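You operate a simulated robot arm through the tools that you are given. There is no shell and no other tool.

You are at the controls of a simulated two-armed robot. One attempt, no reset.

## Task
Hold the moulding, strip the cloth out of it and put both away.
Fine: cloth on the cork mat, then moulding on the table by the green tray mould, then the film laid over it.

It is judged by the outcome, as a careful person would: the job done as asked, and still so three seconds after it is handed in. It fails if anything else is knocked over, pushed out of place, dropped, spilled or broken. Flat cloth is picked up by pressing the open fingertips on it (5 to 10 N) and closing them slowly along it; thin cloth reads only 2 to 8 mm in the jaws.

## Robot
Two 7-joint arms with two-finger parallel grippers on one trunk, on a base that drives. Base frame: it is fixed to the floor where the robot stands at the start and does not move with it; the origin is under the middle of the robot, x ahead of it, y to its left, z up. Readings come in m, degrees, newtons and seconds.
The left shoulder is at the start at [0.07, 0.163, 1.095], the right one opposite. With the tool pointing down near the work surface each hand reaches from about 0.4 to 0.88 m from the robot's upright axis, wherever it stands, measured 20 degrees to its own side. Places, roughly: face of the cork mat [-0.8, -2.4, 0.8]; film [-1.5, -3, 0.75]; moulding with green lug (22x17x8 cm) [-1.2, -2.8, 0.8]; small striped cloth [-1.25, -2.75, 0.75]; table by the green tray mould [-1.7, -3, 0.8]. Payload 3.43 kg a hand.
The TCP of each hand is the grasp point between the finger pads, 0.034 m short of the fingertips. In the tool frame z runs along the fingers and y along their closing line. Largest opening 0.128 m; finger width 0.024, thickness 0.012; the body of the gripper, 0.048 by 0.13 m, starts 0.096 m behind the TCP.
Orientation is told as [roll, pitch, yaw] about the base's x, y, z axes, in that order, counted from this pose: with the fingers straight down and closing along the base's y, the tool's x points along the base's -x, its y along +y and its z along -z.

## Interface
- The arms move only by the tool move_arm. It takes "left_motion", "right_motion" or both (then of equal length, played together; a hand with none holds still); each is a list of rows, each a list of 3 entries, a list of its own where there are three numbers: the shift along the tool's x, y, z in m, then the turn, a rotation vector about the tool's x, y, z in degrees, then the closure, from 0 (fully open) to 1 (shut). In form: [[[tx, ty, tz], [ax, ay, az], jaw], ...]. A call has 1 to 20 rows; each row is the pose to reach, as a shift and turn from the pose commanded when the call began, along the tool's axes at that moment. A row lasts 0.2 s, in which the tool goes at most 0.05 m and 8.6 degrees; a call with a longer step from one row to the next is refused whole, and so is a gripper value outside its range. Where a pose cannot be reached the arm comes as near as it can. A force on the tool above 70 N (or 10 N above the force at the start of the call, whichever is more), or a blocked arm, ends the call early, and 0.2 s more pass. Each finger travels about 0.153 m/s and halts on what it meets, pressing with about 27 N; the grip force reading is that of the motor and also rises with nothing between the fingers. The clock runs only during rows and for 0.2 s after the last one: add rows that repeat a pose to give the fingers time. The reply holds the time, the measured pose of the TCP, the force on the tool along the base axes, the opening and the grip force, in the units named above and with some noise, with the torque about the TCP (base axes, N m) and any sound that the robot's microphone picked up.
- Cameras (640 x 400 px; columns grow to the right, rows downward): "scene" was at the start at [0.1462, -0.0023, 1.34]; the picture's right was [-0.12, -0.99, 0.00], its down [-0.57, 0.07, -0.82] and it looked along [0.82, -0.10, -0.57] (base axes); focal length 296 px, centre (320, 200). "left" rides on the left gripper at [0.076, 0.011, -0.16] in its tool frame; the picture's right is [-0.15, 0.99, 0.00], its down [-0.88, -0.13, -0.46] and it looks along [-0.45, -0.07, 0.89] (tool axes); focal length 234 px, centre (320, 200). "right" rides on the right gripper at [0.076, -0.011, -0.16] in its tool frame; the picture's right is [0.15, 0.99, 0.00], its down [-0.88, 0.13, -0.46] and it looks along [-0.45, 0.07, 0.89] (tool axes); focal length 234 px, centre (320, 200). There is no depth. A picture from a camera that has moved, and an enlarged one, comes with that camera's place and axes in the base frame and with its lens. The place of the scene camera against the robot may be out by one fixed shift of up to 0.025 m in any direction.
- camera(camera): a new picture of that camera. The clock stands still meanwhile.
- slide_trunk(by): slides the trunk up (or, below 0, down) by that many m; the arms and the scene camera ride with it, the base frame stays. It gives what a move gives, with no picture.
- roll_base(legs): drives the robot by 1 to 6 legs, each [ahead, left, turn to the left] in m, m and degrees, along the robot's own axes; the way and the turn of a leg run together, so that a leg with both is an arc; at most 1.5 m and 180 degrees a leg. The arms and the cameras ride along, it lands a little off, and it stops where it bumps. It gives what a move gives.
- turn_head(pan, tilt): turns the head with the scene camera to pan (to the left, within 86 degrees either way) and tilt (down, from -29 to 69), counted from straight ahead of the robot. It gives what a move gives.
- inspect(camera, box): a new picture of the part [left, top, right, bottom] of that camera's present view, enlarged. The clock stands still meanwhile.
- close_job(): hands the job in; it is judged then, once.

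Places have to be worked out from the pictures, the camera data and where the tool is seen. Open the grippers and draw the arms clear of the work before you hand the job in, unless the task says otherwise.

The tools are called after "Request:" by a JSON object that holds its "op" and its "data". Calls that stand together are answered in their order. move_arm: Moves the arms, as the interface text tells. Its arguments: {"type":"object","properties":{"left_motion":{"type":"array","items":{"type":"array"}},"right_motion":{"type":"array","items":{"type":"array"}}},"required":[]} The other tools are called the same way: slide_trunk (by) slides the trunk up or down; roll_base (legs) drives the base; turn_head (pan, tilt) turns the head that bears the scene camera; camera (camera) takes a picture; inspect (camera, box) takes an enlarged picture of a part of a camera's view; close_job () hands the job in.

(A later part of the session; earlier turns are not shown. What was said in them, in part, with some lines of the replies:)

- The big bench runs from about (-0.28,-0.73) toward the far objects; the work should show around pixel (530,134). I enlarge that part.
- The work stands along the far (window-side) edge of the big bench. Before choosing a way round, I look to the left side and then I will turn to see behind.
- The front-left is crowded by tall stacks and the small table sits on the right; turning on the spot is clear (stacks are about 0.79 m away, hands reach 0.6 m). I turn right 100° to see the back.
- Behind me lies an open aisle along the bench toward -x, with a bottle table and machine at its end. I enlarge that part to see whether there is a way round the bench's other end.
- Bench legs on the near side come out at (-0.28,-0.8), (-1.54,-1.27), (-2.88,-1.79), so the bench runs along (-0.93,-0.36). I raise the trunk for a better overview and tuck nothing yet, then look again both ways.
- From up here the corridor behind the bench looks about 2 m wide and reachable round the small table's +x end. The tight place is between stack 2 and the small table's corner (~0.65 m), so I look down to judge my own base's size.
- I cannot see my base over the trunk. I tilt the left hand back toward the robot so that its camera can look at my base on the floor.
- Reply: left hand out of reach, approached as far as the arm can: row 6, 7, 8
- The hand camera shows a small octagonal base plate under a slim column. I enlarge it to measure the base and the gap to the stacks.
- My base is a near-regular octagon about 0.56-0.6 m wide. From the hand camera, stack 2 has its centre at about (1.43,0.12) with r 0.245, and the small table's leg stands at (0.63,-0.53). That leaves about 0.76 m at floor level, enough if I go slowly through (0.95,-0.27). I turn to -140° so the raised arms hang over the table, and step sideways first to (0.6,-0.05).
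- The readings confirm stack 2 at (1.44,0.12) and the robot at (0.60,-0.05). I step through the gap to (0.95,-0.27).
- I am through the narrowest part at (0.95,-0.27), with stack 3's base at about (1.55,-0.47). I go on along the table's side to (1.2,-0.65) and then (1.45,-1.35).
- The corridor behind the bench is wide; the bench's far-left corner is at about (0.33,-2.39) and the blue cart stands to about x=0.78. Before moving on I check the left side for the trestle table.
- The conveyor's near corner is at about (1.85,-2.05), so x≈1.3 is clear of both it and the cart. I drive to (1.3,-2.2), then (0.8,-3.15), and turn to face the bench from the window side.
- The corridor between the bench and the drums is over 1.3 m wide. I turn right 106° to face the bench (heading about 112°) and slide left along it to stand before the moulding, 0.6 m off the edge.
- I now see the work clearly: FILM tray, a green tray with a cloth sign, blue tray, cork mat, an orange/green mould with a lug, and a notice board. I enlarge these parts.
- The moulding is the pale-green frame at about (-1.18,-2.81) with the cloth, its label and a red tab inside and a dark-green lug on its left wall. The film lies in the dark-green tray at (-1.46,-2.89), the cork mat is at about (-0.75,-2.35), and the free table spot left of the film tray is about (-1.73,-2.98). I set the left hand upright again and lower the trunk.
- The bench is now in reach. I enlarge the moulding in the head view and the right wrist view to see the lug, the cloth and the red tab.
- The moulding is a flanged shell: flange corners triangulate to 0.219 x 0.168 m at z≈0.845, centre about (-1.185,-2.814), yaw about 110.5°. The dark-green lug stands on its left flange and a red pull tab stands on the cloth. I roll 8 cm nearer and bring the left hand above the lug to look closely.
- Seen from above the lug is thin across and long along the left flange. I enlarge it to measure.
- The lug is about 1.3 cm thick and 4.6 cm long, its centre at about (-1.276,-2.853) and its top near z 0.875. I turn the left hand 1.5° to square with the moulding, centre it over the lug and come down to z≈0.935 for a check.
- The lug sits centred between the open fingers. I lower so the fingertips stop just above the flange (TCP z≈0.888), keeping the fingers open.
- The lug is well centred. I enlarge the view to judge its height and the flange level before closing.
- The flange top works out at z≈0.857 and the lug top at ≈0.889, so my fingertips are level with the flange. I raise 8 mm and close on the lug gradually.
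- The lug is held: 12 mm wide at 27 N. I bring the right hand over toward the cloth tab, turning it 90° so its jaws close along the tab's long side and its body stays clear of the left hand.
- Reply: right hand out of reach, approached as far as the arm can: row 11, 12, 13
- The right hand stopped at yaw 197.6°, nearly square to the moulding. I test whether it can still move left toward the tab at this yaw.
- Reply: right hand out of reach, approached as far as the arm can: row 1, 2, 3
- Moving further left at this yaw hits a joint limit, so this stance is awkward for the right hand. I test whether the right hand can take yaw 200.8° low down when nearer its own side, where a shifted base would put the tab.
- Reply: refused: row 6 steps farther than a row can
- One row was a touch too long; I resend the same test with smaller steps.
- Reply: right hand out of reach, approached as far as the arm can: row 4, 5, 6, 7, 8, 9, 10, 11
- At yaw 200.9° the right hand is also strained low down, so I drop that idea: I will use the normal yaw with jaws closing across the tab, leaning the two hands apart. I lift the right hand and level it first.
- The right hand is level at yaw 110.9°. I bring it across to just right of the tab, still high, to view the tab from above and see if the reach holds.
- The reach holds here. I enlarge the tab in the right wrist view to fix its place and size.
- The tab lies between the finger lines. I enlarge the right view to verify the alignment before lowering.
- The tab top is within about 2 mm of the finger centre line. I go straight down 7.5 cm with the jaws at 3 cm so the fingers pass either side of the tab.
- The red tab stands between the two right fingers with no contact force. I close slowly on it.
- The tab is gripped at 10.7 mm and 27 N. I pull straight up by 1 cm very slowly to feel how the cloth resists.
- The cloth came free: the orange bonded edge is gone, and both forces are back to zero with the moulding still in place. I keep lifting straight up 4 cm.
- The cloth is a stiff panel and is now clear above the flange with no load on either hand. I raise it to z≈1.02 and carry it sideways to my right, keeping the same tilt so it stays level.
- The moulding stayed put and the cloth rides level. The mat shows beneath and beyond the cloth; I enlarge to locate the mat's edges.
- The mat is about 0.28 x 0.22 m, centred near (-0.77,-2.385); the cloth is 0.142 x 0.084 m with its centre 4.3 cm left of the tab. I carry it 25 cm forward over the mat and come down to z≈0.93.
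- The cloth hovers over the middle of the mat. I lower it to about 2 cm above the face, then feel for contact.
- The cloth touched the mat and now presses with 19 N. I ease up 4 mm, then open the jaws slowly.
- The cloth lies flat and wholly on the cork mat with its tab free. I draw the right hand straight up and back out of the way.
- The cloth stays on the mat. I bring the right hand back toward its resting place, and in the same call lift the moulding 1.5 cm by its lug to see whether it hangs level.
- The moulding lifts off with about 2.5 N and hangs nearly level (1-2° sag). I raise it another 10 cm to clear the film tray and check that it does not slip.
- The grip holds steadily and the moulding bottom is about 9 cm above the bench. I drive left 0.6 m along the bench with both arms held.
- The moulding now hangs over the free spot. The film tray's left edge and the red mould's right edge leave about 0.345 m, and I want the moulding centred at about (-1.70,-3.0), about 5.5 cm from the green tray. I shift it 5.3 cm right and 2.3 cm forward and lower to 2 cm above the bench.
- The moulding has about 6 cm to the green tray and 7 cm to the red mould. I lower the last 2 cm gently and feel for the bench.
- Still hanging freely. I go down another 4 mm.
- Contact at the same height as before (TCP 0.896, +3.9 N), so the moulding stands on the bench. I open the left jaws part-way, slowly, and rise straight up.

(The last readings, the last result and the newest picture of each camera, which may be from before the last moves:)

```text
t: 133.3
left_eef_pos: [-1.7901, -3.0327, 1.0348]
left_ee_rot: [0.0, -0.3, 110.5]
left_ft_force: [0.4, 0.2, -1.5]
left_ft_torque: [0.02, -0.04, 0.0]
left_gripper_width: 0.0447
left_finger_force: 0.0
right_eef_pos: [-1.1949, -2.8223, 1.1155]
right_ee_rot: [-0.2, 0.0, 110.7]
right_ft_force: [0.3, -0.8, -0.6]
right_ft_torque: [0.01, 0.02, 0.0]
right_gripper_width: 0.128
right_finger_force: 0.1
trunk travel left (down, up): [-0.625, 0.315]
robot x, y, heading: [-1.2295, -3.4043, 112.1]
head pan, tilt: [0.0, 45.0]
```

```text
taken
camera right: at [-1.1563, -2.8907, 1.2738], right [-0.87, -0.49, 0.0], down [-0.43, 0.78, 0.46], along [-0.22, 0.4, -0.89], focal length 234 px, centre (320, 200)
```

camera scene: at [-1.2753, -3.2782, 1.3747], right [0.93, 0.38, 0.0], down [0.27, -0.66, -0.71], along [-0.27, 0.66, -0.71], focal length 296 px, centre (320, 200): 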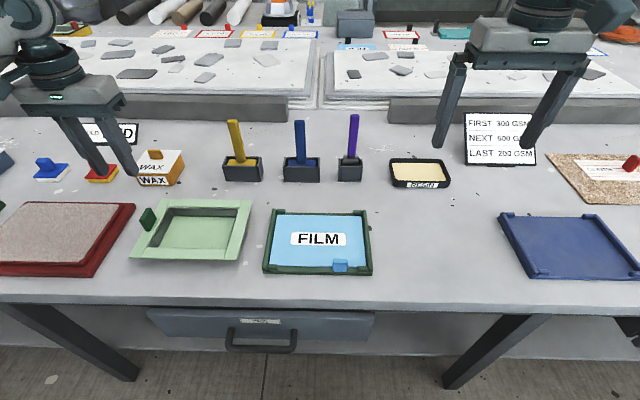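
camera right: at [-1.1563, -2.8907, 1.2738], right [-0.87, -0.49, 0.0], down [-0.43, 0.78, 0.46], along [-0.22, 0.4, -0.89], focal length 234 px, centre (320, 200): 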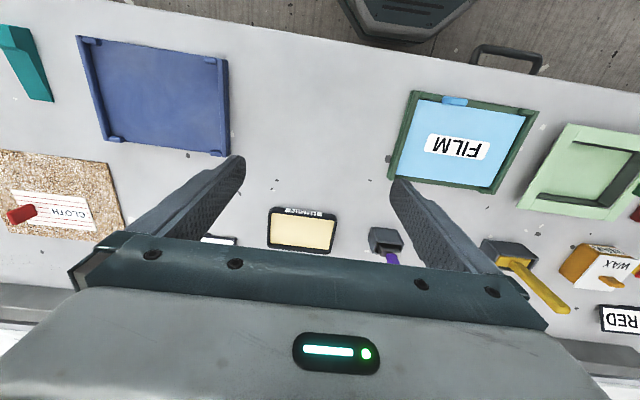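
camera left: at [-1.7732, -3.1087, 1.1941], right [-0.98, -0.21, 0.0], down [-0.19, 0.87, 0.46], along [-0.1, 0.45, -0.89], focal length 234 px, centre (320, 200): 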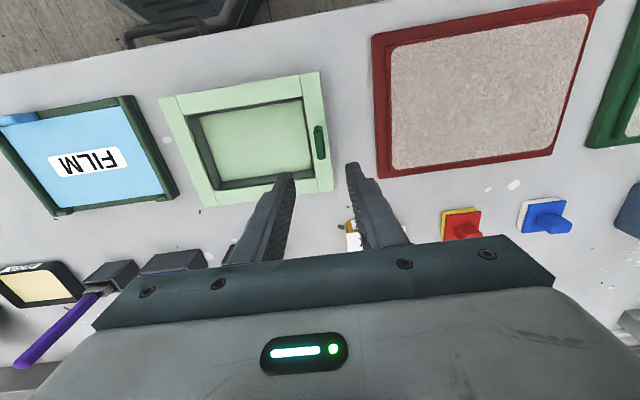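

The moulding now stands upright by the green tray. Next is the film: I enlarge it in the head and right-wrist views to study its tab.

Request:
{"op": "inspect", "data": {"camera": "scene", "box": [248, 195, 392, 285]}}

Request:
{"op": "inspect", "data": {"camera": "right", "box": [376, 70, 568, 190]}}

Request:
{"op": "inspect", "data": {"camera": "scene", "box": [320, 245, 368, 275]}}

```text
4.44 times, centred on (320, 240) of scene
camera zoom: at [-1.2753, -3.2782, 1.3747], right [0.93, 0.38, 0.0], down [0.27, -0.66, -0.71], along [-0.27, 0.66, -0.71], focal length 1316 px, centre (320, 22)
```

zoom: 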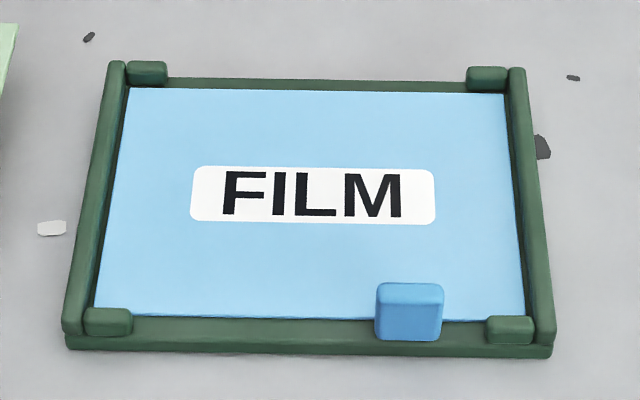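

```text
3.33 times, centred on (472, 130) of right
camera zoom: at [-1.1563, -2.8907, 1.2738], right [-0.87, -0.49, 0.0], down [-0.43, 0.78, 0.46], along [-0.22, 0.4, -0.89], focal length 781 px, centre (-187, 433)
```

zoom: 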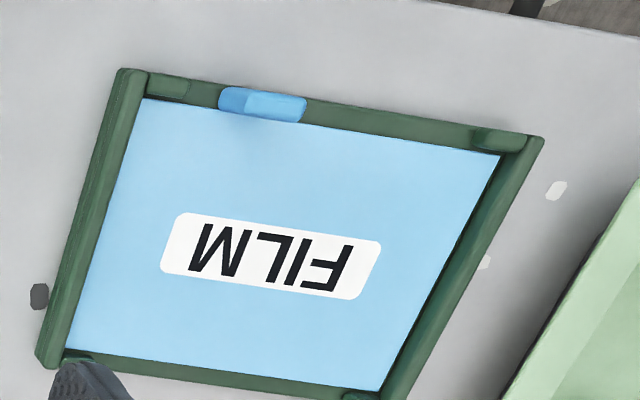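

```text
13.33 times, centred on (344, 260) of scene
camera zoom: at [-1.2753, -3.2782, 1.3747], right [0.93, 0.38, 0.0], down [0.27, -0.66, -0.71], along [-0.27, 0.66, -0.71], focal length 3948 px, centre (0, -600)
```

zoom: 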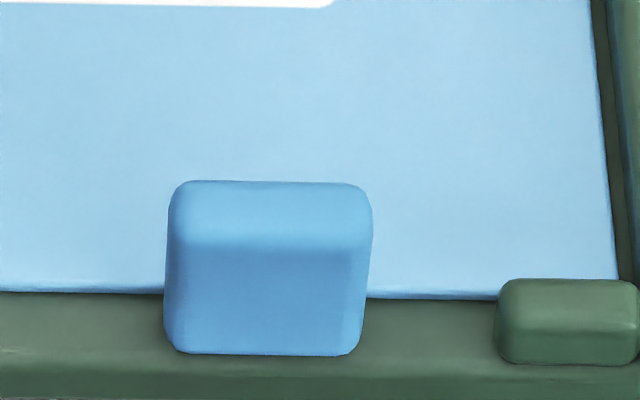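

The film is a panel about 0.20 x 0.14 m, centred near (-1.440,-2.920), with its blue tab on the near edge at about (-1.366,-2.971), tab top near z 0.857. I lift the left hand clear to the side and back the base 8 cm for a comfortable reach.

Request:
{"op": "move_arm", "data": {"left_motion": [[[0, 0.02, -0.03], [0, 0, 0], 0.5], [[0, 0.05, -0.06], [0, 0, 0], 0.3], [[0, 0.08, -0.09], [0, 0, 0], 0.1], [[0, 0.1, -0.1], [0, 0, 0], 0], [[0, 0.1, -0.1], [0, 0, 0], 0]]}}

Request:
{"op": "roll_base", "data": {"legs": [[-0.08, 0, 0]]}}

```text
t: 134.5
left_eef_pos: [-1.8817, -3.0685, 1.1336]
left_ee_rot: [0.1, -0.1, 110.5]
left_ft_force: [0.1, -0.3, -0.2]
left_ft_torque: [0.02, 0.02, 0.0]
left_gripper_width: 0.1278
left_finger_force: 0.0
right_eef_pos: [-1.1955, -2.8234, 1.1153]
right_ee_rot: [-0.2, -0.1, 110.7]
right_ft_force: [-0.1, -0.3, 0.2]
right_ft_torque: [0.0, -0.01, -0.01]
right_gripper_width: 0.128
right_finger_force: 0.1
trunk travel left (down, up): [-0.625, 0.315]
robot x, y, heading: [-1.2344, -3.4135, 112.2]
head pan, tilt: [0.0, 45.0]
```

```text
t: 135.5
left_eef_pos: [-1.8523, -3.1427, 1.1337]
left_ee_rot: [0.0, -0.2, 110.5]
left_ft_force: [0.4, -0.5, 0.6]
left_ft_torque: [0.05, 0.05, 0.01]
left_gripper_width: 0.1278
left_finger_force: 0.0
right_eef_pos: [-1.1637, -2.8968, 1.1163]
right_ee_rot: [-0.3, -0.1, 110.9]
right_ft_force: [-0.2, 0.5, 0.5]
right_ft_torque: [0.03, 0.02, 0.0]
right_gripper_width: 0.128
right_finger_force: 0.0
trunk travel left (down, up): [-0.625, 0.315]
robot x, y, heading: [-1.2066, -3.4832, 112.0]
head pan, tilt: [0.0, 45.0]
```

I bring the right hand over the film tab at z≈0.96 with the jaws part-closed to 4.5 cm.

Request:
{"op": "move_arm", "data": {"right_motion": [[[0, 0.03, 0.01], [0, 0, 0], 0.1], [[0, 0.065, 0.025], [0, 0, 0], 0.25], [[-0.001, 0.1, 0.045], [0, 0, 0], 0.4], [[-0.002, 0.135, 0.07], [0, 0, -0.5], 0.55], [[-0.002, 0.17, 0.1], [0, 0, -0.5], 0.65], [[-0.002, 0.2, 0.13], [0, 0, -0.5], 0.65], [[-0.002, 0.2156, 0.156], [0, 0, -0.5], 0.65], [[-0.002, 0.2156, 0.156], [0, 0, -0.5], 0.65]]}}

Request:
{"op": "camera", "data": {"camera": "right"}}

Request:
{"op": "camera", "data": {"camera": "scene"}}

```text
t: 137.3
left_eef_pos: [-1.8521, -3.1432, 1.1343]
left_ee_rot: [0.0, -0.2, 110.5]
left_ft_force: [-0.1, -0.1, 0.3]
left_ft_torque: [0.01, -0.01, 0.02]
left_gripper_width: 0.128
left_finger_force: 0.2
right_eef_pos: [-1.3671, -2.9698, 0.9582]
right_ee_rot: [-0.2, -0.2, 111.3]
right_ft_force: [-0.4, 0.7, -0.4]
right_ft_torque: [-0.01, 0.0, 0.01]
right_gripper_width: 0.0449
right_finger_force: 0.0
trunk travel left (down, up): [-0.625, 0.315]
robot x, y, heading: [-1.2048, -3.4804, 111.9]
head pan, tilt: [0.0, 45.0]
```

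```text
taken
camera right: at [-1.3276, -3.0379, 1.116], right [-0.87, -0.5, 0.0], down [-0.44, 0.77, 0.46], along [-0.22, 0.4, -0.89], focal length 234 px, centre (320, 200)
```

right: 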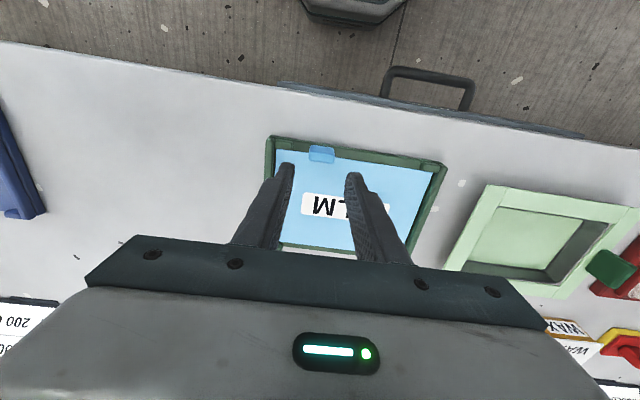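

```text
taken
camera scene: at [-1.2445, -3.3527, 1.3748], right [0.93, 0.38, 0.0], down [0.27, -0.66, -0.71], along [-0.27, 0.66, -0.71], focal length 296 px, centre (320, 200)
```

scene: 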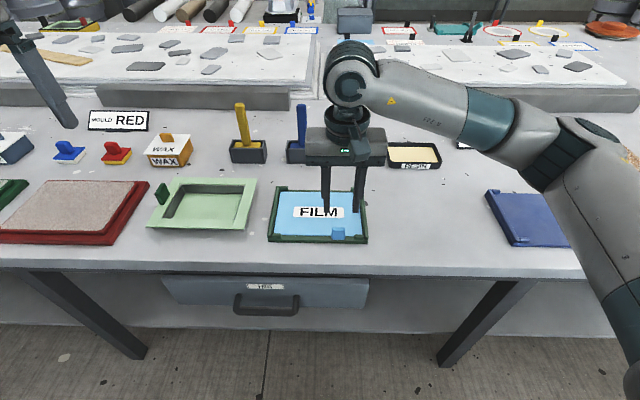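

Request:
{"op": "inspect", "data": {"camera": "right", "box": [248, 120, 376, 200]}}

Request:
{"op": "inspect", "data": {"camera": "scene", "box": [255, 170, 415, 270]}}

```text
5.00 times, centred on (312, 160) of right
camera zoom: at [-1.3276, -3.0379, 1.116], right [-0.87, -0.5, 0.0], down [-0.44, 0.77, 0.46], along [-0.22, 0.4, -0.89], focal length 1171 px, centre (360, 400)
```

zoom: 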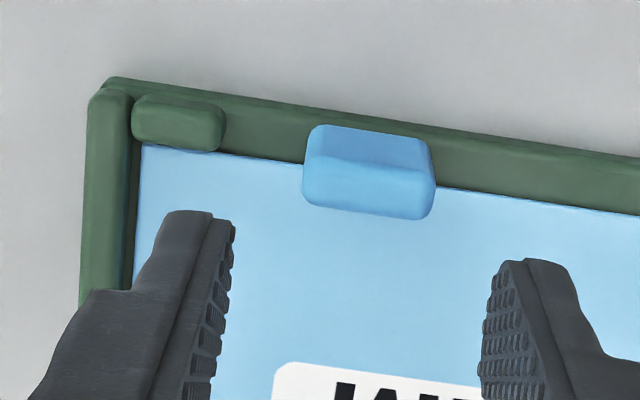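

```text
4.00 times, centred on (335, 220) of scene
camera zoom: at [-1.2445, -3.3527, 1.3748], right [0.93, 0.38, 0.0], down [0.27, -0.66, -0.71], along [-0.27, 0.66, -0.71], focal length 1184 px, centre (260, 120)
```

zoom: 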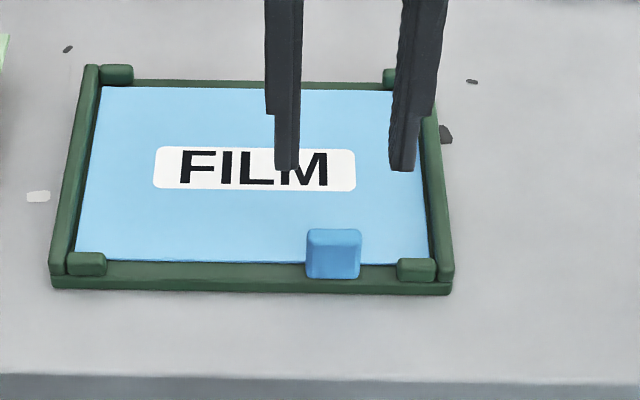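

Refined: tray corner top is at z≈0.825, and the tab is about 3.0 x 1.3 cm, spanning z 0.82-0.857, and only 2.5 mm left of my centre line. I narrow the jaws to 3.8 cm and go down until the fingertips are about 7 mm above the rim.

Request:
{"op": "move_arm", "data": {"right_motion": [[[0, 0.0025, 0.02], [0, 0, 0], 0.7], [[0, 0.0025, 0.045], [0, 0, 0], 0.7], [[0, 0.0025, 0.068], [0, 0, 0], 0.7], [[0, 0.0025, 0.082], [0, 0, 0], 0.7], [[0, 0.0025, 0.092], [0, 0, 0], 0.7], [[0, 0.0025, 0.092], [0, 0, 0], 0.7]]}}

Request:
{"op": "camera", "data": {"camera": "right"}}

Request:
{"op": "inspect", "data": {"camera": "scene", "box": [255, 170, 415, 270]}}

```text
t: 138.7
left_eef_pos: [-1.8527, -3.1429, 1.1334]
left_ee_rot: [0.0, -0.3, 110.5]
left_ft_force: [0.2, 0.2, -0.2]
left_ft_torque: [-0.01, 0.02, -0.02]
left_gripper_width: 0.1281
left_finger_force: 0.1
right_eef_pos: [-1.368, -2.9723, 0.8694]
right_ee_rot: [-0.1, -0.4, 111.2]
right_ft_force: [1.0, 1.4, 17.3]
right_ft_torque: [0.17, 0.13, -0.04]
right_gripper_width: 0.0383
right_finger_force: 0.0
trunk travel left (down, up): [-0.625, 0.315]
robot x, y, heading: [-1.2053, -3.4821, 112.0]
head pan, tilt: [0.0, 45.0]
```

```text
taken
camera right: at [-1.33, -3.0404, 1.0271], right [-0.87, -0.49, 0.0], down [-0.44, 0.77, 0.46], along [-0.23, 0.4, -0.89], focal length 234 px, centre (320, 200)
```

right: 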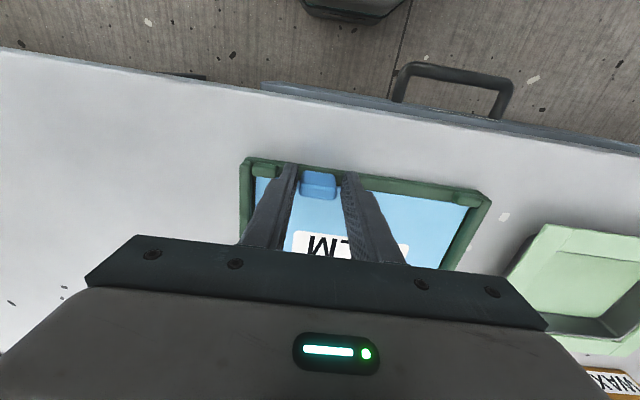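

```text
4.00 times, centred on (335, 220) of scene
camera zoom: at [-1.2443, -3.3538, 1.3752], right [0.93, 0.38, 0.0], down [0.27, -0.65, -0.71], along [-0.27, 0.66, -0.71], focal length 1184 px, centre (260, 120)
```

zoom: 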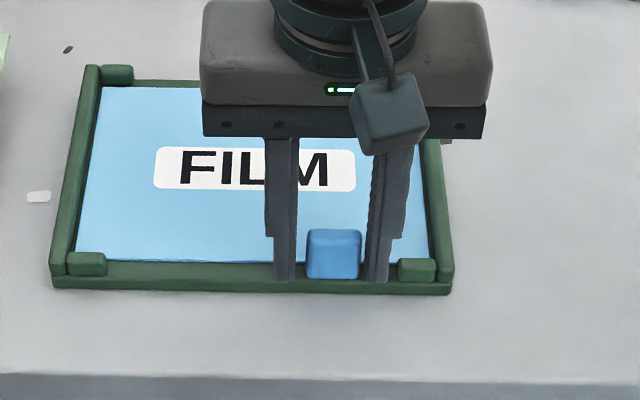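

The fingertips touch the rim (17 N), so the rim is at z≈0.835. I rise 7 mm to free it, then close slowly on the tab.

Request:
{"op": "move_arm", "data": {"right_motion": [[[0, 0, -0.004], [0, 0, 0], 0.7], [[0, 0, -0.007], [0, 0, 0], 0.7], [[0, 0, -0.007], [0, 0, 0], 0.7]]}}

Request:
{"op": "move_arm", "data": {"right_motion": [[[0, 0, 0], [0, 0, 0], 0.73], [[0, 0, 0], [0, 0, 0], 0.76], [[0, 0, 0], [0, 0, 0], 0.8], [[0, 0, 0], [0, 0, 0], 0.9], [[0, 0, 0], [0, 0, 0], 1], [[0, 0, 0], [0, 0, 0], 1]]}}

Request:
{"op": "camera", "data": {"camera": "right"}}

Request:
{"op": "inspect", "data": {"camera": "scene", "box": [255, 170, 415, 270]}}

```text
t: 139.5
left_eef_pos: [-1.8525, -3.143, 1.1335]
left_ee_rot: [0.0, -0.3, 110.6]
left_ft_force: [-0.9, 0.7, 0.0]
left_ft_torque: [0.0, -0.01, 0.02]
left_gripper_width: 0.128
left_finger_force: 0.0
right_eef_pos: [-1.3692, -2.9711, 0.8728]
right_ee_rot: [-0.2, -0.1, 111.3]
right_ft_force: [-0.1, 0.7, -0.6]
right_ft_torque: [0.0, 0.03, 0.01]
right_gripper_width: 0.0385
right_finger_force: 0.0
trunk travel left (down, up): [-0.625, 0.315]
robot x, y, heading: [-1.2047, -3.4828, 112.1]
head pan, tilt: [0.0, 45.0]
```

```text
t: 140.9
left_eef_pos: [-1.8527, -3.1428, 1.133]
left_ee_rot: [0.0, -0.2, 110.6]
left_ft_force: [-0.2, 0.1, 0.4]
left_ft_torque: [0.02, 0.02, 0.0]
left_gripper_width: 0.1283
left_finger_force: 0.1
right_eef_pos: [-1.3689, -2.972, 0.8741]
right_ee_rot: [-0.3, -0.2, 111.4]
right_ft_force: [-0.3, 1.4, 0.4]
right_ft_torque: [-0.02, 0.16, -0.06]
right_gripper_width: 0.0286
right_finger_force: 26.9
trunk travel left (down, up): [-0.625, 0.315]
robot x, y, heading: [-1.2061, -3.4852, 112.2]
head pan, tilt: [0.0, 45.0]
```

```text
taken
camera right: at [-1.3299, -3.0391, 1.0322], right [-0.87, -0.5, 0.0], down [-0.44, 0.77, 0.46], along [-0.22, 0.4, -0.89], focal length 234 px, centre (320, 200)
```

right: 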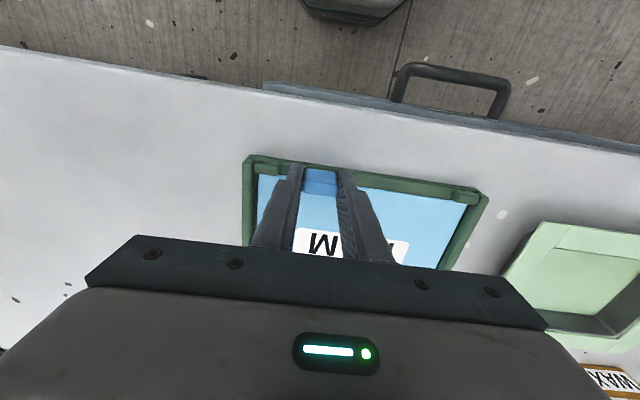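

```text
4.00 times, centred on (335, 220) of scene
camera zoom: at [-1.2448, -3.3525, 1.3748], right [0.93, 0.38, 0.0], down [0.27, -0.66, -0.71], along [-0.27, 0.65, -0.71], focal length 1184 px, centre (260, 120)
```

zoom: 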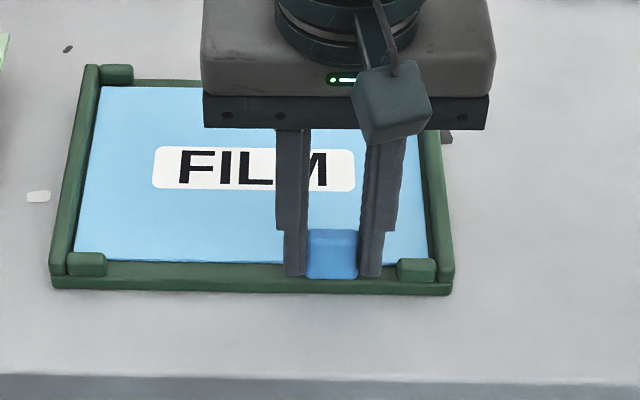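

The tab is held at 28.6 mm and 27 N, the tray unmoved. I lift the film 2.5 cm slowly to see how it hangs.

Request:
{"op": "move_arm", "data": {"right_motion": [[[0, 0, -0.003], [0, 0, 0], 1], [[0, 0, -0.007], [0, 0, 0], 1], [[0, 0, -0.012], [0, 0, 0], 1], [[0, 0, -0.018], [0, 0, 0], 1], [[0, 0, -0.025], [0, 0, 0], 1], [[0, 0, -0.025], [0, 0, 0], 1]]}}

Request:
{"op": "camera", "data": {"camera": "right"}}

Request:
{"op": "inspect", "data": {"camera": "scene", "box": [225, 160, 417, 280]}}

```text
t: 142.3
left_eef_pos: [-1.8517, -3.1426, 1.1339]
left_ee_rot: [0.0, -0.2, 110.6]
left_ft_force: [-0.1, 0.4, 0.1]
left_ft_torque: [-0.01, 0.0, 0.0]
left_gripper_width: 0.128
left_finger_force: 0.1
right_eef_pos: [-1.3702, -2.9713, 0.8988]
right_ee_rot: [-0.1, -0.2, 111.3]
right_ft_force: [0.1, -0.9, -1.2]
right_ft_torque: [-0.04, 0.02, 0.02]
right_gripper_width: 0.0283
right_finger_force: 27.0
trunk travel left (down, up): [-0.625, 0.315]
robot x, y, heading: [-1.2034, -3.4813, 112.2]
head pan, tilt: [0.0, 45.0]
```

```text
taken
camera right: at [-1.3303, -3.039, 1.057], right [-0.87, -0.5, 0.0], down [-0.44, 0.77, 0.46], along [-0.22, 0.4, -0.89], focal length 234 px, centre (320, 200)
```

right: 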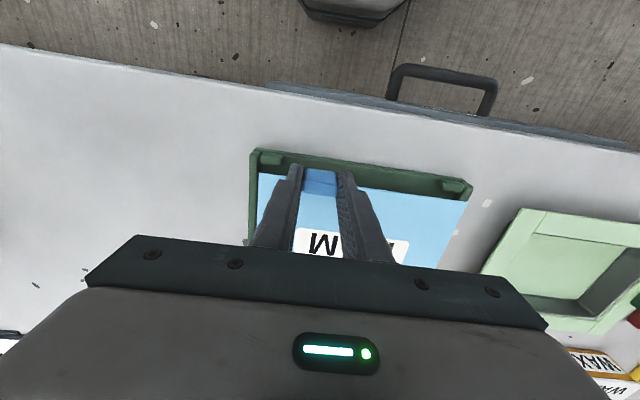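

```text
3.33 times, centred on (321, 220) of scene
camera zoom: at [-1.2448, -3.3524, 1.3748], right [0.93, 0.38, 0.0], down [0.27, -0.66, -0.71], along [-0.27, 0.65, -0.71], focal length 987 px, centre (317, 133)
```

zoom: 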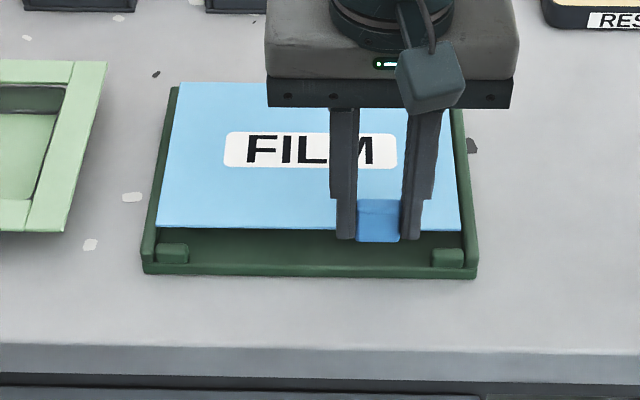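

The film lifts out level like a panel. The moulding's centre measures (-1.697,-3.003), with its lug's inner face at about 9 cm left of that, so I will lay the film with its centre 1.7 cm to the right to lie between the lug and over the whole opening. I raise it to z≈1.0 and carry it left above the moulding.

Request:
{"op": "move_arm", "data": {"right_motion": [[[0, 0, -0.02], [0, 0, 0], 1], [[0, 0, -0.045], [0, 0, 0], 1], [[0, 0, -0.075], [0, 0, 0], 1], [[0, 0, -0.101], [0, 0, 0], 1], [[-0.001, 0.025, -0.101], [0, 0, 0.1], 1], [[-0.003, 0.055, -0.101], [0, 0, 0.2], 1], [[-0.005, 0.085, -0.101], [0, 0, 0.4], 1], [[-0.006, 0.115, -0.101], [0, 0, 0.5], 1], [[-0.008, 0.145, -0.101], [0, 0, 0.6], 1], [[-0.009, 0.175, -0.101], [0, 0, 0.8], 1], [[-0.011, 0.205, -0.101], [0, 0, 1], 1], [[-0.012, 0.235, -0.101], [0, 0, 1], 1], [[-0.0131, 0.2533, -0.101], [0, 0, 1], 1], [[-0.0131, 0.2533, -0.101], [0, 0, 1], 1]]}}

Request:
{"op": "camera", "data": {"camera": "scene"}}

Request:
{"op": "camera", "data": {"camera": "right"}}

Request:
{"op": "camera", "data": {"camera": "left"}}

```text
t: 145.3
left_eef_pos: [-1.8529, -3.1418, 1.1327]
left_ee_rot: [0.0, -0.1, 110.5]
left_ft_force: [0.4, 0.2, -0.3]
left_ft_torque: [-0.06, 0.01, 0.01]
left_gripper_width: 0.128
left_finger_force: 0.1
right_eef_pos: [-1.611, -3.0512, 0.9976]
right_ee_rot: [-0.2, -0.1, 110.3]
right_ft_force: [0.0, 0.0, -0.2]
right_ft_torque: [0.0, 0.0, 0.02]
right_gripper_width: 0.0286
right_finger_force: 26.5
trunk travel left (down, up): [-0.625, 0.315]
robot x, y, heading: [-1.2009, -3.4841, 112.1]
head pan, tilt: [0.0, 45.0]
```

```text
taken
camera scene: at [-1.2445, -3.3522, 1.3748], right [0.93, 0.38, 0.0], down [0.27, -0.66, -0.71], along [-0.27, 0.65, -0.71], focal length 296 px, centre (320, 200)
```

scene: 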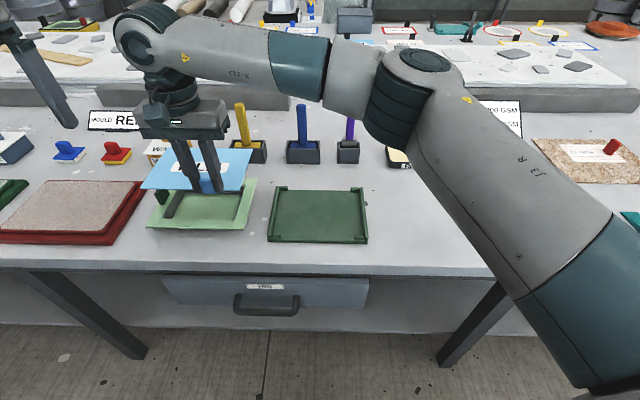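

```text
taken
camera right: at [-1.5725, -3.1195, 1.1561], right [-0.88, -0.48, 0.0], down [-0.43, 0.78, 0.46], along [-0.22, 0.4, -0.89], focal length 234 px, centre (320, 200)
```

right: 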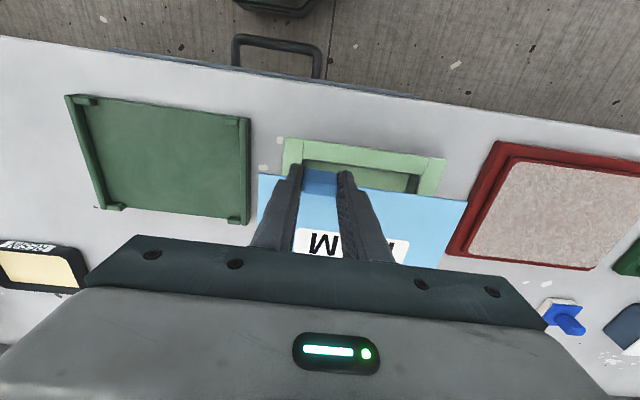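

```text
taken
camera left: at [-1.8363, -3.2182, 1.2931], right [-0.98, -0.21, 0.0], down [-0.19, 0.87, 0.46], along [-0.1, 0.45, -0.89], focal length 234 px, centre (320, 200)
```

left: 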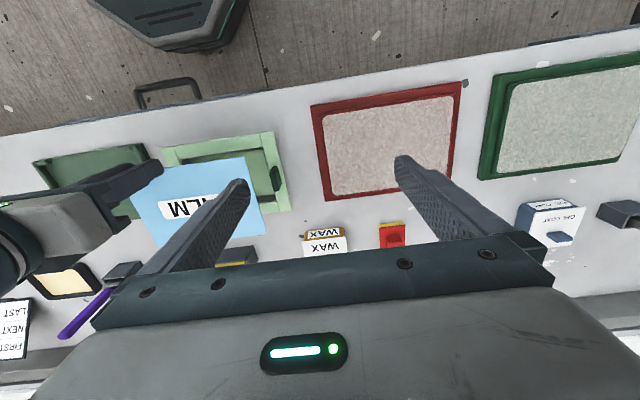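

The film hangs above the moulding. I check its alignment with the lug and flange in the left wrist view.

Request:
{"op": "inspect", "data": {"camera": "left", "box": [120, 115, 312, 235]}}

Request:
{"op": "inspect", "data": {"camera": "right", "box": [240, 110, 496, 270]}}

```text
3.33 times, centred on (216, 175) of left
camera zoom: at [-1.8363, -3.2182, 1.2931], right [-0.98, -0.21, 0.0], down [-0.19, 0.87, 0.46], along [-0.1, 0.45, -0.89], focal length 781 px, centre (667, 283)
```

zoom: 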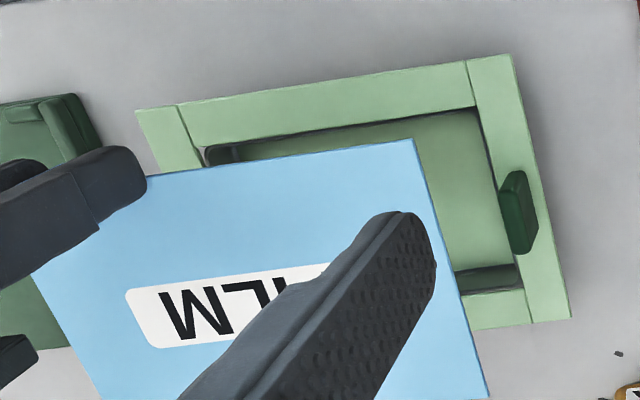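

```text
2.50 times, centred on (368, 190) of right
camera zoom: at [-1.5725, -3.1195, 1.1561], right [-0.88, -0.48, 0.0], down [-0.43, 0.78, 0.46], along [-0.22, 0.4, -0.89], focal length 585 px, centre (200, 225)
```

zoom: 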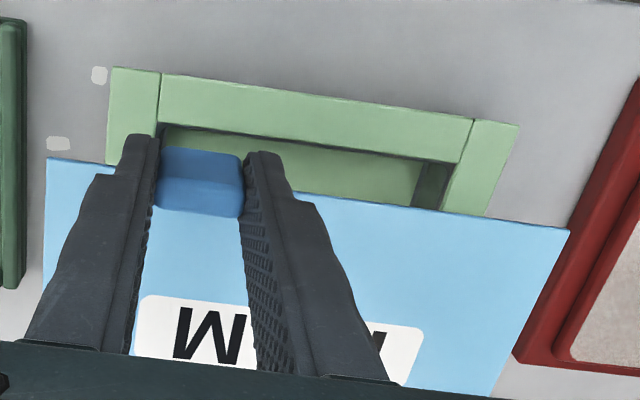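

The film's left edge is at about 7.9 cm from the moulding's centre and its near/far edges are centred on the flange; I nudge it 4 mm left, well short of the lug (9.0+ cm), and lower it to about 1 cm above the flange.

Request:
{"op": "move_arm", "data": {"right_motion": [[[0, 0.004, 0.015], [0, 0, 0], 1], [[0, 0.004, 0.035], [0, 0, 0], 1], [[0, 0.004, 0.055], [0, 0, 0], 1], [[0, 0.004, 0.07], [0, 0, 0], 1], [[0, 0.004, 0.082], [0, 0, 0], 1], [[0, 0.004, 0.088], [0, 0, 0], 1], [[0, 0.004, 0.088], [0, 0, 0], 1]]}}

Request:
{"op": "inspect", "data": {"camera": "left", "box": [120, 115, 312, 235]}}

Request:
{"op": "inspect", "data": {"camera": "scene", "box": [120, 140, 312, 260]}}

```text
t: 146.9
left_eef_pos: [-1.8539, -3.1423, 1.1344]
left_ee_rot: [0.1, -0.2, 110.6]
left_ft_force: [0.7, -0.6, 0.1]
left_ft_torque: [0.04, 0.02, 0.02]
left_gripper_width: 0.1277
left_finger_force: 0.0
right_eef_pos: [-1.6145, -3.0529, 0.9112]
right_ee_rot: [-0.2, -0.1, 110.3]
right_ft_force: [-0.4, -0.1, -0.3]
right_ft_torque: [0.01, -0.01, -0.03]
right_gripper_width: 0.0282
right_finger_force: 26.8
trunk travel left (down, up): [-0.625, 0.315]
robot x, y, heading: [-1.2032, -3.4816, 112.0]
head pan, tilt: [0.0, 45.0]
```

```text
3.33 times, centred on (216, 175) of left
camera zoom: at [-1.8367, -3.2186, 1.2929], right [-0.98, -0.21, 0.0], down [-0.19, 0.87, 0.46], along [-0.1, 0.45, -0.89], focal length 781 px, centre (667, 283)
```

zoom: 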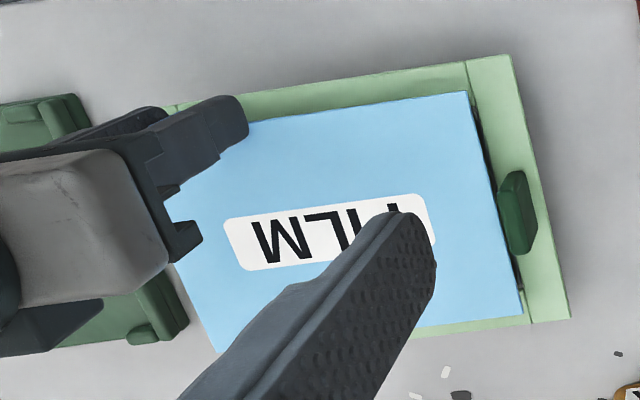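

```text
3.33 times, centred on (216, 200) of scene
camera zoom: at [-1.2449, -3.3525, 1.3748], right [0.93, 0.38, 0.0], down [0.27, -0.66, -0.71], along [-0.27, 0.65, -0.71], focal length 987 px, centre (667, 200)
```

zoom: 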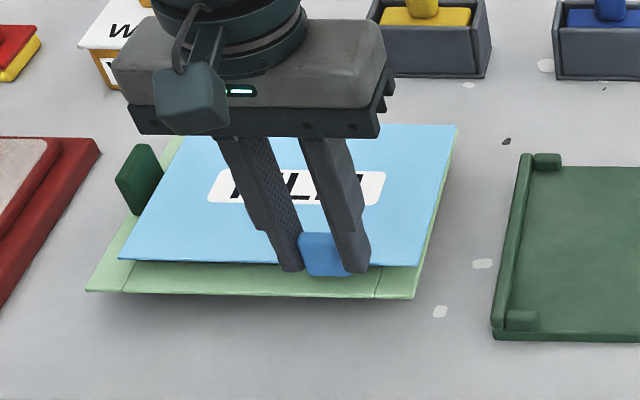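

The film is lined up: its left edge would land just past the opening's inner edge, about 1 cm short of the lug. I nudge 3 mm more to the left and go down 9 mm.

Request:
{"op": "move_arm", "data": {"right_motion": [[[0, 0.003, 0.002], [0, 0, 0], 1], [[0, 0.003, 0.005], [0, 0, 0], 1], [[0, 0.003, 0.009], [0, 0, 0], 1], [[0, 0.003, 0.009], [0, 0, 0], 1]]}}

Request:
{"op": "inspect", "data": {"camera": "left", "box": [120, 115, 312, 235]}}

```text
t: 147.9
left_eef_pos: [-1.8533, -3.1421, 1.132]
left_ee_rot: [0.1, -0.2, 110.7]
left_ft_force: [-0.7, -1.0, -0.4]
left_ft_torque: [-0.01, 0.0, -0.02]
left_gripper_width: 0.128
left_finger_force: 0.1
right_eef_pos: [-1.6168, -3.0545, 0.9022]
right_ee_rot: [-0.2, -0.1, 110.3]
right_ft_force: [-0.1, -0.6, -1.2]
right_ft_torque: [-0.03, -0.03, 0.01]
right_gripper_width: 0.0286
right_finger_force: 26.8
trunk travel left (down, up): [-0.625, 0.315]
robot x, y, heading: [-1.2003, -3.4824, 112.2]
head pan, tilt: [0.0, 45.0]
```

```text
3.33 times, centred on (216, 175) of left
camera zoom: at [-1.8367, -3.2186, 1.2929], right [-0.98, -0.21, 0.0], down [-0.19, 0.87, 0.46], along [-0.1, 0.45, -0.89], focal length 781 px, centre (667, 283)
```

zoom: 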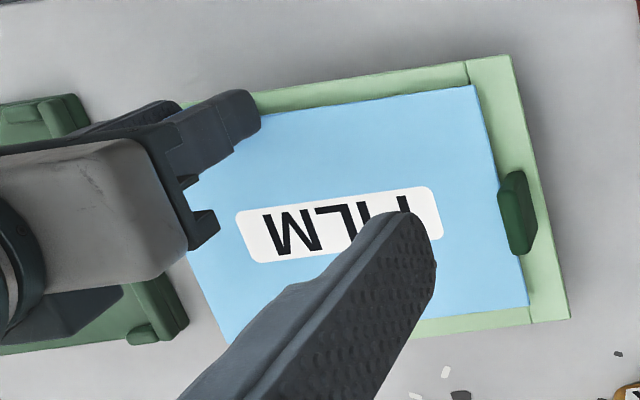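

The film covers the opening and stays clear of the lug; there is no contact yet. I go down 4 mm more.

Request:
{"op": "move_arm", "data": {"right_motion": [[[0, 0, 0.002], [0, 0, 0], 1], [[0, 0, 0.004], [0, 0, 0], 1], [[0, 0, 0.004], [0, 0, 0], 1]]}}

```text
t: 148.7
left_eef_pos: [-1.8522, -3.1425, 1.1347]
left_ee_rot: [0.0, -0.2, 110.7]
left_ft_force: [0.2, -0.4, 0.6]
left_ft_torque: [0.0, -0.02, 0.04]
left_gripper_width: 0.1279
left_finger_force: 0.1
right_eef_pos: [-1.6165, -3.0549, 0.8967]
right_ee_rot: [-0.2, -0.1, 110.3]
right_ft_force: [-0.2, -0.1, -0.5]
right_ft_torque: [-0.01, -0.02, -0.01]
right_gripper_width: 0.0288
right_finger_force: 27.1
trunk travel left (down, up): [-0.625, 0.315]
robot x, y, heading: [-1.2057, -3.4792, 111.9]
head pan, tilt: [0.0, 45.0]
```

Still no contact at TCP 0.8967. I continue in 2-mm steps.

Request:
{"op": "move_arm", "data": {"right_motion": [[[0, 0, 0.002], [0, 0, 0], 1], [[0, 0, 0.002], [0, 0, 0], 1]]}}

Request:
{"op": "move_arm", "data": {"right_motion": [[[0, 0, 0.002], [0, 0, 0], 1], [[0, 0, 0.002], [0, 0, 0], 1]]}}

Request:
{"op": "inspect", "data": {"camera": "scene", "box": [140, 150, 268, 230]}}

```text
t: 149.3
left_eef_pos: [-1.8526, -3.143, 1.1327]
left_ee_rot: [0.1, -0.2, 110.6]
left_ft_force: [-0.5, 0.0, -0.6]
left_ft_torque: [0.01, 0.01, 0.02]
left_gripper_width: 0.1279
left_finger_force: 0.0
right_eef_pos: [-1.6175, -3.0543, 0.896]
right_ee_rot: [-0.3, 0.0, 110.2]
right_ft_force: [-0.5, 0.2, 1.1]
right_ft_torque: [0.0, 0.0, 0.0]
right_gripper_width: 0.0287
right_finger_force: 27.1
trunk travel left (down, up): [-0.625, 0.315]
robot x, y, heading: [-1.202, -3.4829, 112.1]
head pan, tilt: [0.0, 45.0]
```

```text
t: 149.9
left_eef_pos: [-1.8527, -3.1425, 1.1337]
left_ee_rot: [0.0, -0.2, 110.7]
left_ft_force: [0.4, 0.0, 0.1]
left_ft_torque: [0.04, -0.01, 0.0]
left_gripper_width: 0.1278
left_finger_force: 0.1
right_eef_pos: [-1.6167, -3.0551, 0.8954]
right_ee_rot: [-0.2, -0.1, 110.4]
right_ft_force: [-3.2, 1.0, 10.0]
right_ft_torque: [0.13, 0.25, 0.01]
right_gripper_width: 0.0288
right_finger_force: 27.3
trunk travel left (down, up): [-0.625, 0.315]
robot x, y, heading: [-1.2033, -3.483, 112.0]
head pan, tilt: [0.0, 45.0]
```

```text
5.00 times, centred on (204, 190) of scene
camera zoom: at [-1.2446, -3.3531, 1.375], right [0.93, 0.38, 0.0], down [0.27, -0.65, -0.71], along [-0.27, 0.66, -0.71], focal length 1480 px, centre (900, 250)
```

zoom: 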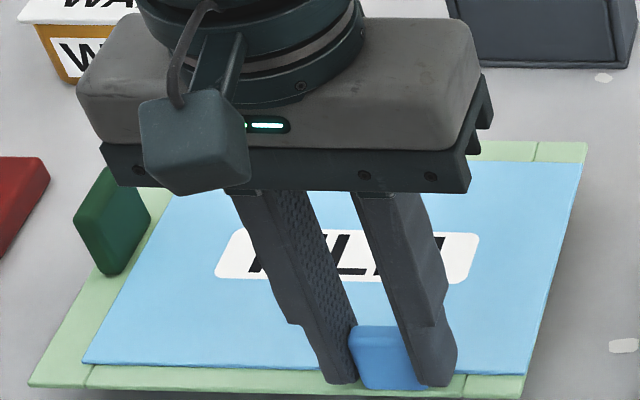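

The film rests on the flange (contact at TCP 0.8955, 10 N). I ease off 2.5 mm, open slowly, then rise straight up.

Request:
{"op": "move_arm", "data": {"right_motion": [[[0, 0, -0.0015], [0, 0, 0], 1], [[0, 0, -0.0025], [0, 0, 0], 1], [[0, 0, -0.0025], [0, 0, 0], 1]]}}

Request:
{"op": "move_arm", "data": {"right_motion": [[[0, 0, 0], [0, 0, 0], 0.77], [[0, 0, 0], [0, 0, 0], 0.74], [[0, 0, 0], [0, 0, 0], 0.7], [[0, 0, 0], [0, 0, 0], 0.66], [[0, 0, 0], [0, 0, 0], 0.62], [[0, 0, 0], [0, 0, 0], 0.62]]}}

Request:
{"op": "camera", "data": {"camera": "right"}}

Request:
{"op": "inspect", "data": {"camera": "scene", "box": [140, 150, 268, 230]}}

```text
t: 150.7
left_eef_pos: [-1.8535, -3.1428, 1.133]
left_ee_rot: [0.0, -0.2, 110.5]
left_ft_force: [-0.5, -0.4, 0.8]
left_ft_torque: [-0.03, 0.02, -0.02]
left_gripper_width: 0.128
left_finger_force: 0.1
right_eef_pos: [-1.6154, -3.0535, 0.8954]
right_ee_rot: [-0.2, -0.1, 110.3]
right_ft_force: [0.0, -0.7, 0.5]
right_ft_torque: [-0.04, -0.03, -0.03]
right_gripper_width: 0.0286
right_finger_force: 26.9
trunk travel left (down, up): [-0.625, 0.315]
robot x, y, heading: [-1.2048, -3.4856, 112.0]
head pan, tilt: [0.0, 45.0]
```

```text
t: 152.1
left_eef_pos: [-1.8531, -3.1433, 1.1336]
left_ee_rot: [-0.1, -0.2, 110.6]
left_ft_force: [0.1, -0.3, -0.5]
left_ft_torque: [-0.02, 0.01, -0.02]
left_gripper_width: 0.1279
left_finger_force: 0.2
right_eef_pos: [-1.6159, -3.0545, 0.8962]
right_ee_rot: [-0.2, -0.1, 110.2]
right_ft_force: [-0.6, -0.2, 0.1]
right_ft_torque: [0.0, 0.0, 0.04]
right_gripper_width: 0.0484
right_finger_force: 0.1
trunk travel left (down, up): [-0.625, 0.315]
robot x, y, heading: [-1.2049, -3.4874, 112.1]
head pan, tilt: [0.0, 45.0]
```

```text
taken
camera right: at [-1.5787, -3.1218, 1.0545], right [-0.88, -0.48, 0.0], down [-0.43, 0.78, 0.46], along [-0.22, 0.4, -0.89], focal length 234 px, centre (320, 200)
```

right: 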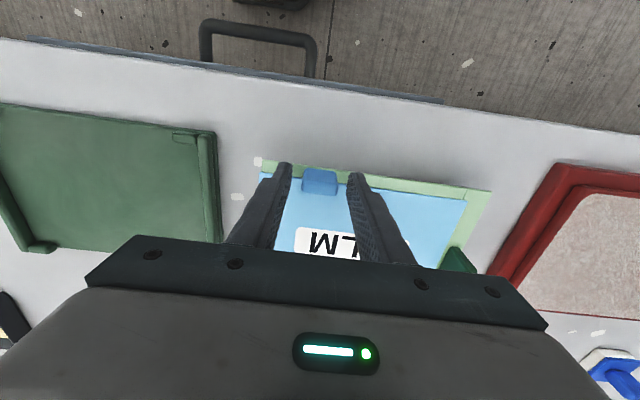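

```text
5.00 times, centred on (204, 190) of scene
camera zoom: at [-1.245, -3.3525, 1.3748], right [0.93, 0.38, 0.0], down [0.27, -0.66, -0.71], along [-0.27, 0.65, -0.71], focal length 1480 px, centre (900, 250)
```

zoom: 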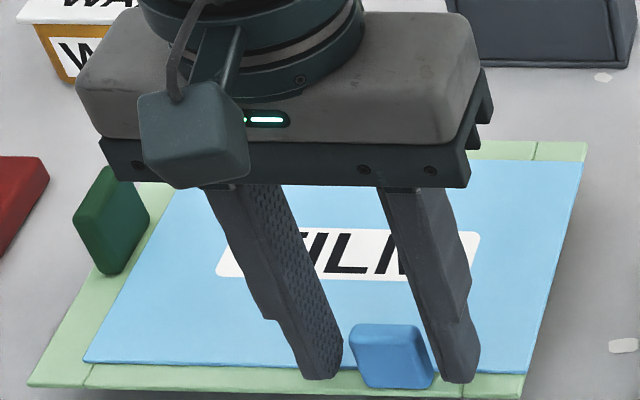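

Released: the film stays on the moulding, the tab free between the fingers. I rise straight up 15 cm, then draw the right hand back to my right side, and lift the left hand clear too.

Request:
{"op": "move_arm", "data": {"right_motion": [[[0, 0, -0.015], [0, 0, 0], 0.62], [[0, 0, -0.04], [0, 0, 0], 0.62], [[0, 0, -0.075], [0, 0, 0], 0.62], [[0, 0, -0.115], [0, 0, 0], 0.5], [[0, 0, -0.155], [0, 0, 0], 0.3], [[0, 0, -0.2], [0, 0, 0], 0.1], [[0, -0.04, -0.22], [0, 0, 0], 0], [[0, -0.08, -0.22], [0, 0, 0], 0], [[0, -0.12, -0.22], [0, 0, 0], 0], [[0, -0.16, -0.22], [0, 0, 0], 0], [[0, -0.2, -0.22], [0, 0, 0], 0], [[0, -0.24, -0.22], [0, 0, 0], 0], [[0, -0.28, -0.22], [0, 0, 0], 0], [[0, -0.32, -0.22], [0, 0, 0], 0], [[0, -0.36, -0.22], [0, 0, 0], 0], [[0, -0.36, -0.22], [0, 0, 0], 0]]}}

Request:
{"op": "camera", "data": {"camera": "scene"}}

Request:
{"op": "camera", "data": {"camera": "left"}}

```text
t: 155.5
left_eef_pos: [-1.8541, -3.1422, 1.1326]
left_ee_rot: [-0.1, -0.2, 110.6]
left_ft_force: [-0.1, -0.3, -0.6]
left_ft_torque: [-0.02, 0.03, -0.01]
left_gripper_width: 0.1278
left_finger_force: 0.1
right_eef_pos: [-1.2793, -2.9299, 1.1172]
right_ee_rot: [-0.4, -0.1, 110.2]
right_ft_force: [0.0, -0.2, -0.7]
right_ft_torque: [0.02, -0.03, 0.01]
right_gripper_width: 0.1279
right_finger_force: 0.2
trunk travel left (down, up): [-0.625, 0.315]
robot x, y, heading: [-1.2025, -3.4818, 112.1]
head pan, tilt: [0.0, 45.0]
```

```text
taken
camera scene: at [-1.2462, -3.3527, 1.3747], right [0.93, 0.38, 0.0], down [0.27, -0.66, -0.71], along [-0.27, 0.65, -0.71], focal length 296 px, centre (320, 200)
```

scene: 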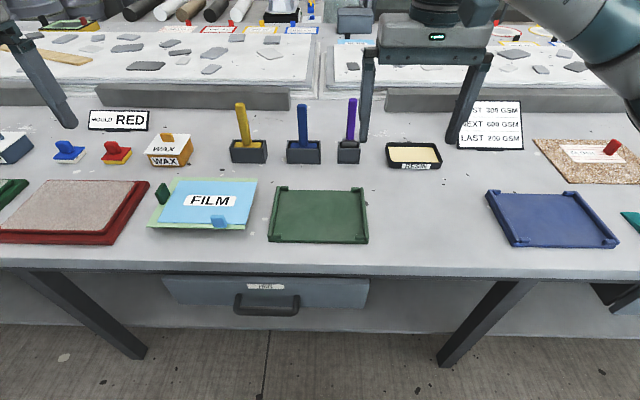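

```text
taken
camera left: at [-1.8379, -3.2188, 1.2923], right [-0.98, -0.21, 0.0], down [-0.19, 0.87, 0.46], along [-0.1, 0.45, -0.89], focal length 234 px, centre (320, 200)
```

left: 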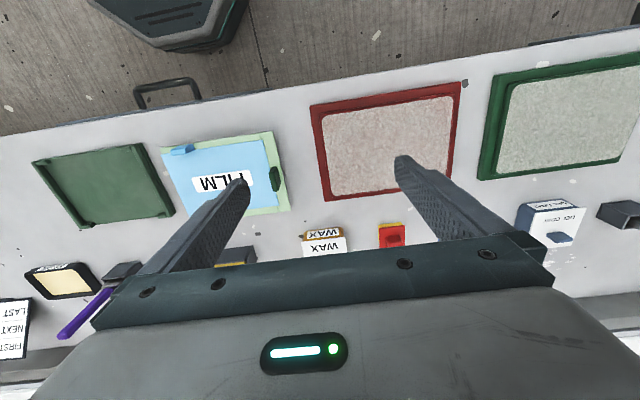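

The film lies on the moulding by the green tray, and the cloth is still on the mat. I enlarge both for a last check.

Request:
{"op": "inspect", "data": {"camera": "scene", "box": [130, 160, 290, 260]}}

Request:
{"op": "inspect", "data": {"camera": "left", "box": [130, 110, 322, 230]}}

Request:
{"op": "inspect", "data": {"camera": "scene", "box": [480, 100, 640, 200]}}

```text
4.00 times, centred on (210, 210) of scene
camera zoom: at [-1.2462, -3.3527, 1.3747], right [0.93, 0.38, 0.0], down [0.27, -0.66, -0.71], along [-0.27, 0.65, -0.71], focal length 1184 px, centre (760, 160)
```

zoom: 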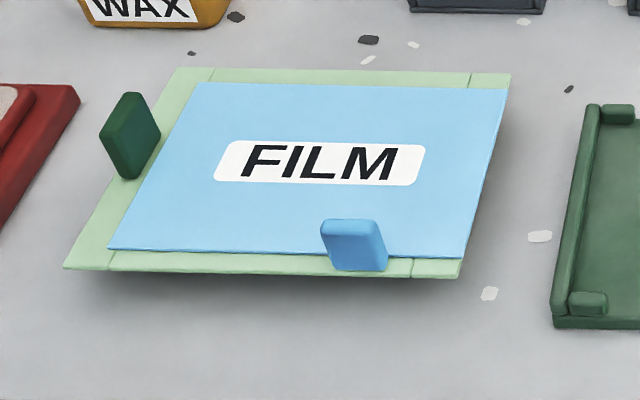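

```text
3.33 times, centred on (226, 170) of left
camera zoom: at [-1.8379, -3.2188, 1.2923], right [-0.98, -0.21, 0.0], down [-0.19, 0.87, 0.46], along [-0.1, 0.45, -0.89], focal length 781 px, centre (633, 300)
```

zoom: 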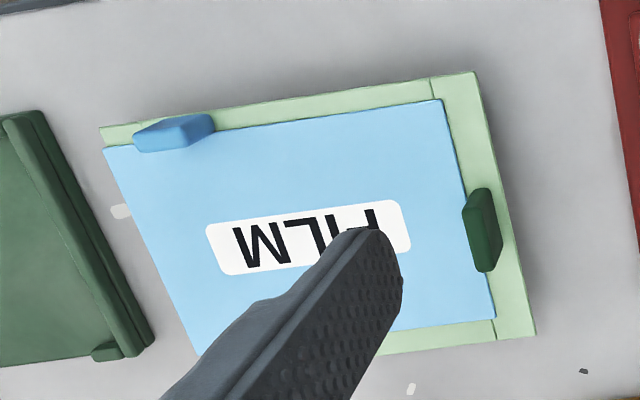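

```text
4.00 times, centred on (560, 150) of scene
camera zoom: at [-1.2462, -3.3527, 1.3747], right [0.93, 0.38, 0.0], down [0.27, -0.66, -0.71], along [-0.27, 0.65, -0.71], focal length 1184 px, centre (-640, 400)
```

zoom: 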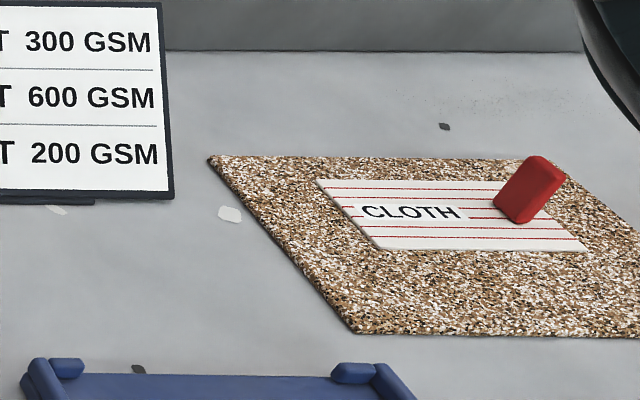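

Everything sits as asked: the film is flat over the moulding beside the green tray, and the cloth is flat on the cork mat. I back the base 20 cm so both open hands draw clear of the work.

Request:
{"op": "roll_base", "data": {"legs": [[-0.2, 0, 0]]}}

Request:
{"op": "camera", "data": {"camera": "scene"}}

```text
t: 157.2
left_eef_pos: [-1.7752, -3.3304, 1.1336]
left_ee_rot: [0.0, -0.1, 110.4]
left_ft_force: [0.7, -0.7, 0.6]
left_ft_torque: [-0.01, 0.0, 0.03]
left_gripper_width: 0.1281
left_finger_force: 0.0
right_eef_pos: [-1.2, -3.1185, 1.1178]
right_ee_rot: [-0.2, -0.2, 110.2]
right_ft_force: [-0.5, 0.4, 0.1]
right_ft_torque: [-0.01, 0.04, 0.02]
right_gripper_width: 0.1278
right_finger_force: 0.1
trunk travel left (down, up): [-0.625, 0.315]
robot x, y, heading: [-1.1287, -3.6718, 111.9]
head pan, tilt: [0.0, 45.0]
```

```text
taken
camera scene: at [-1.1679, -3.5415, 1.3747], right [0.93, 0.38, 0.0], down [0.27, -0.66, -0.71], along [-0.27, 0.66, -0.71], focal length 296 px, centre (320, 200)
```

scene: 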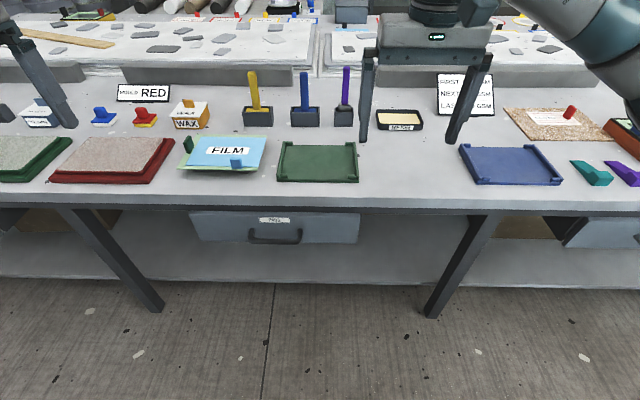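

The cloth is on the cork mat, the moulding stands on the table by the green tray mould with the film over it. Nothing else has moved, and both grippers are open and clear. I hand the job in.

Request:
{"op": "close_job", "data": {}}

```text
The job is handed in.
```

The job is done and handed in. I don't have the judge's verdict.

- **Cloth:** stripped from the moulding while the left hand held the green lug. It now lies flat and fully on the cork mat.
- **Moulding:** standing on the bench between the green tray mould and the red mould, about 6 cm from the green tray.
- **Film:** lifted out of the green tray and laid flat over the moulding. It covers the whole opening, sits just short of the lug, and overhangs slightly on the right.

My last pictures show nothing else on the bench disturbed. While lowering to the film tab I briefly pressed the tray rim with the fingertips, at about 17 N; the tray did not move. Before handing in, both grippers were open and I had backed the robot 20 cm off the bench, so the hands were raised and clear of the work.
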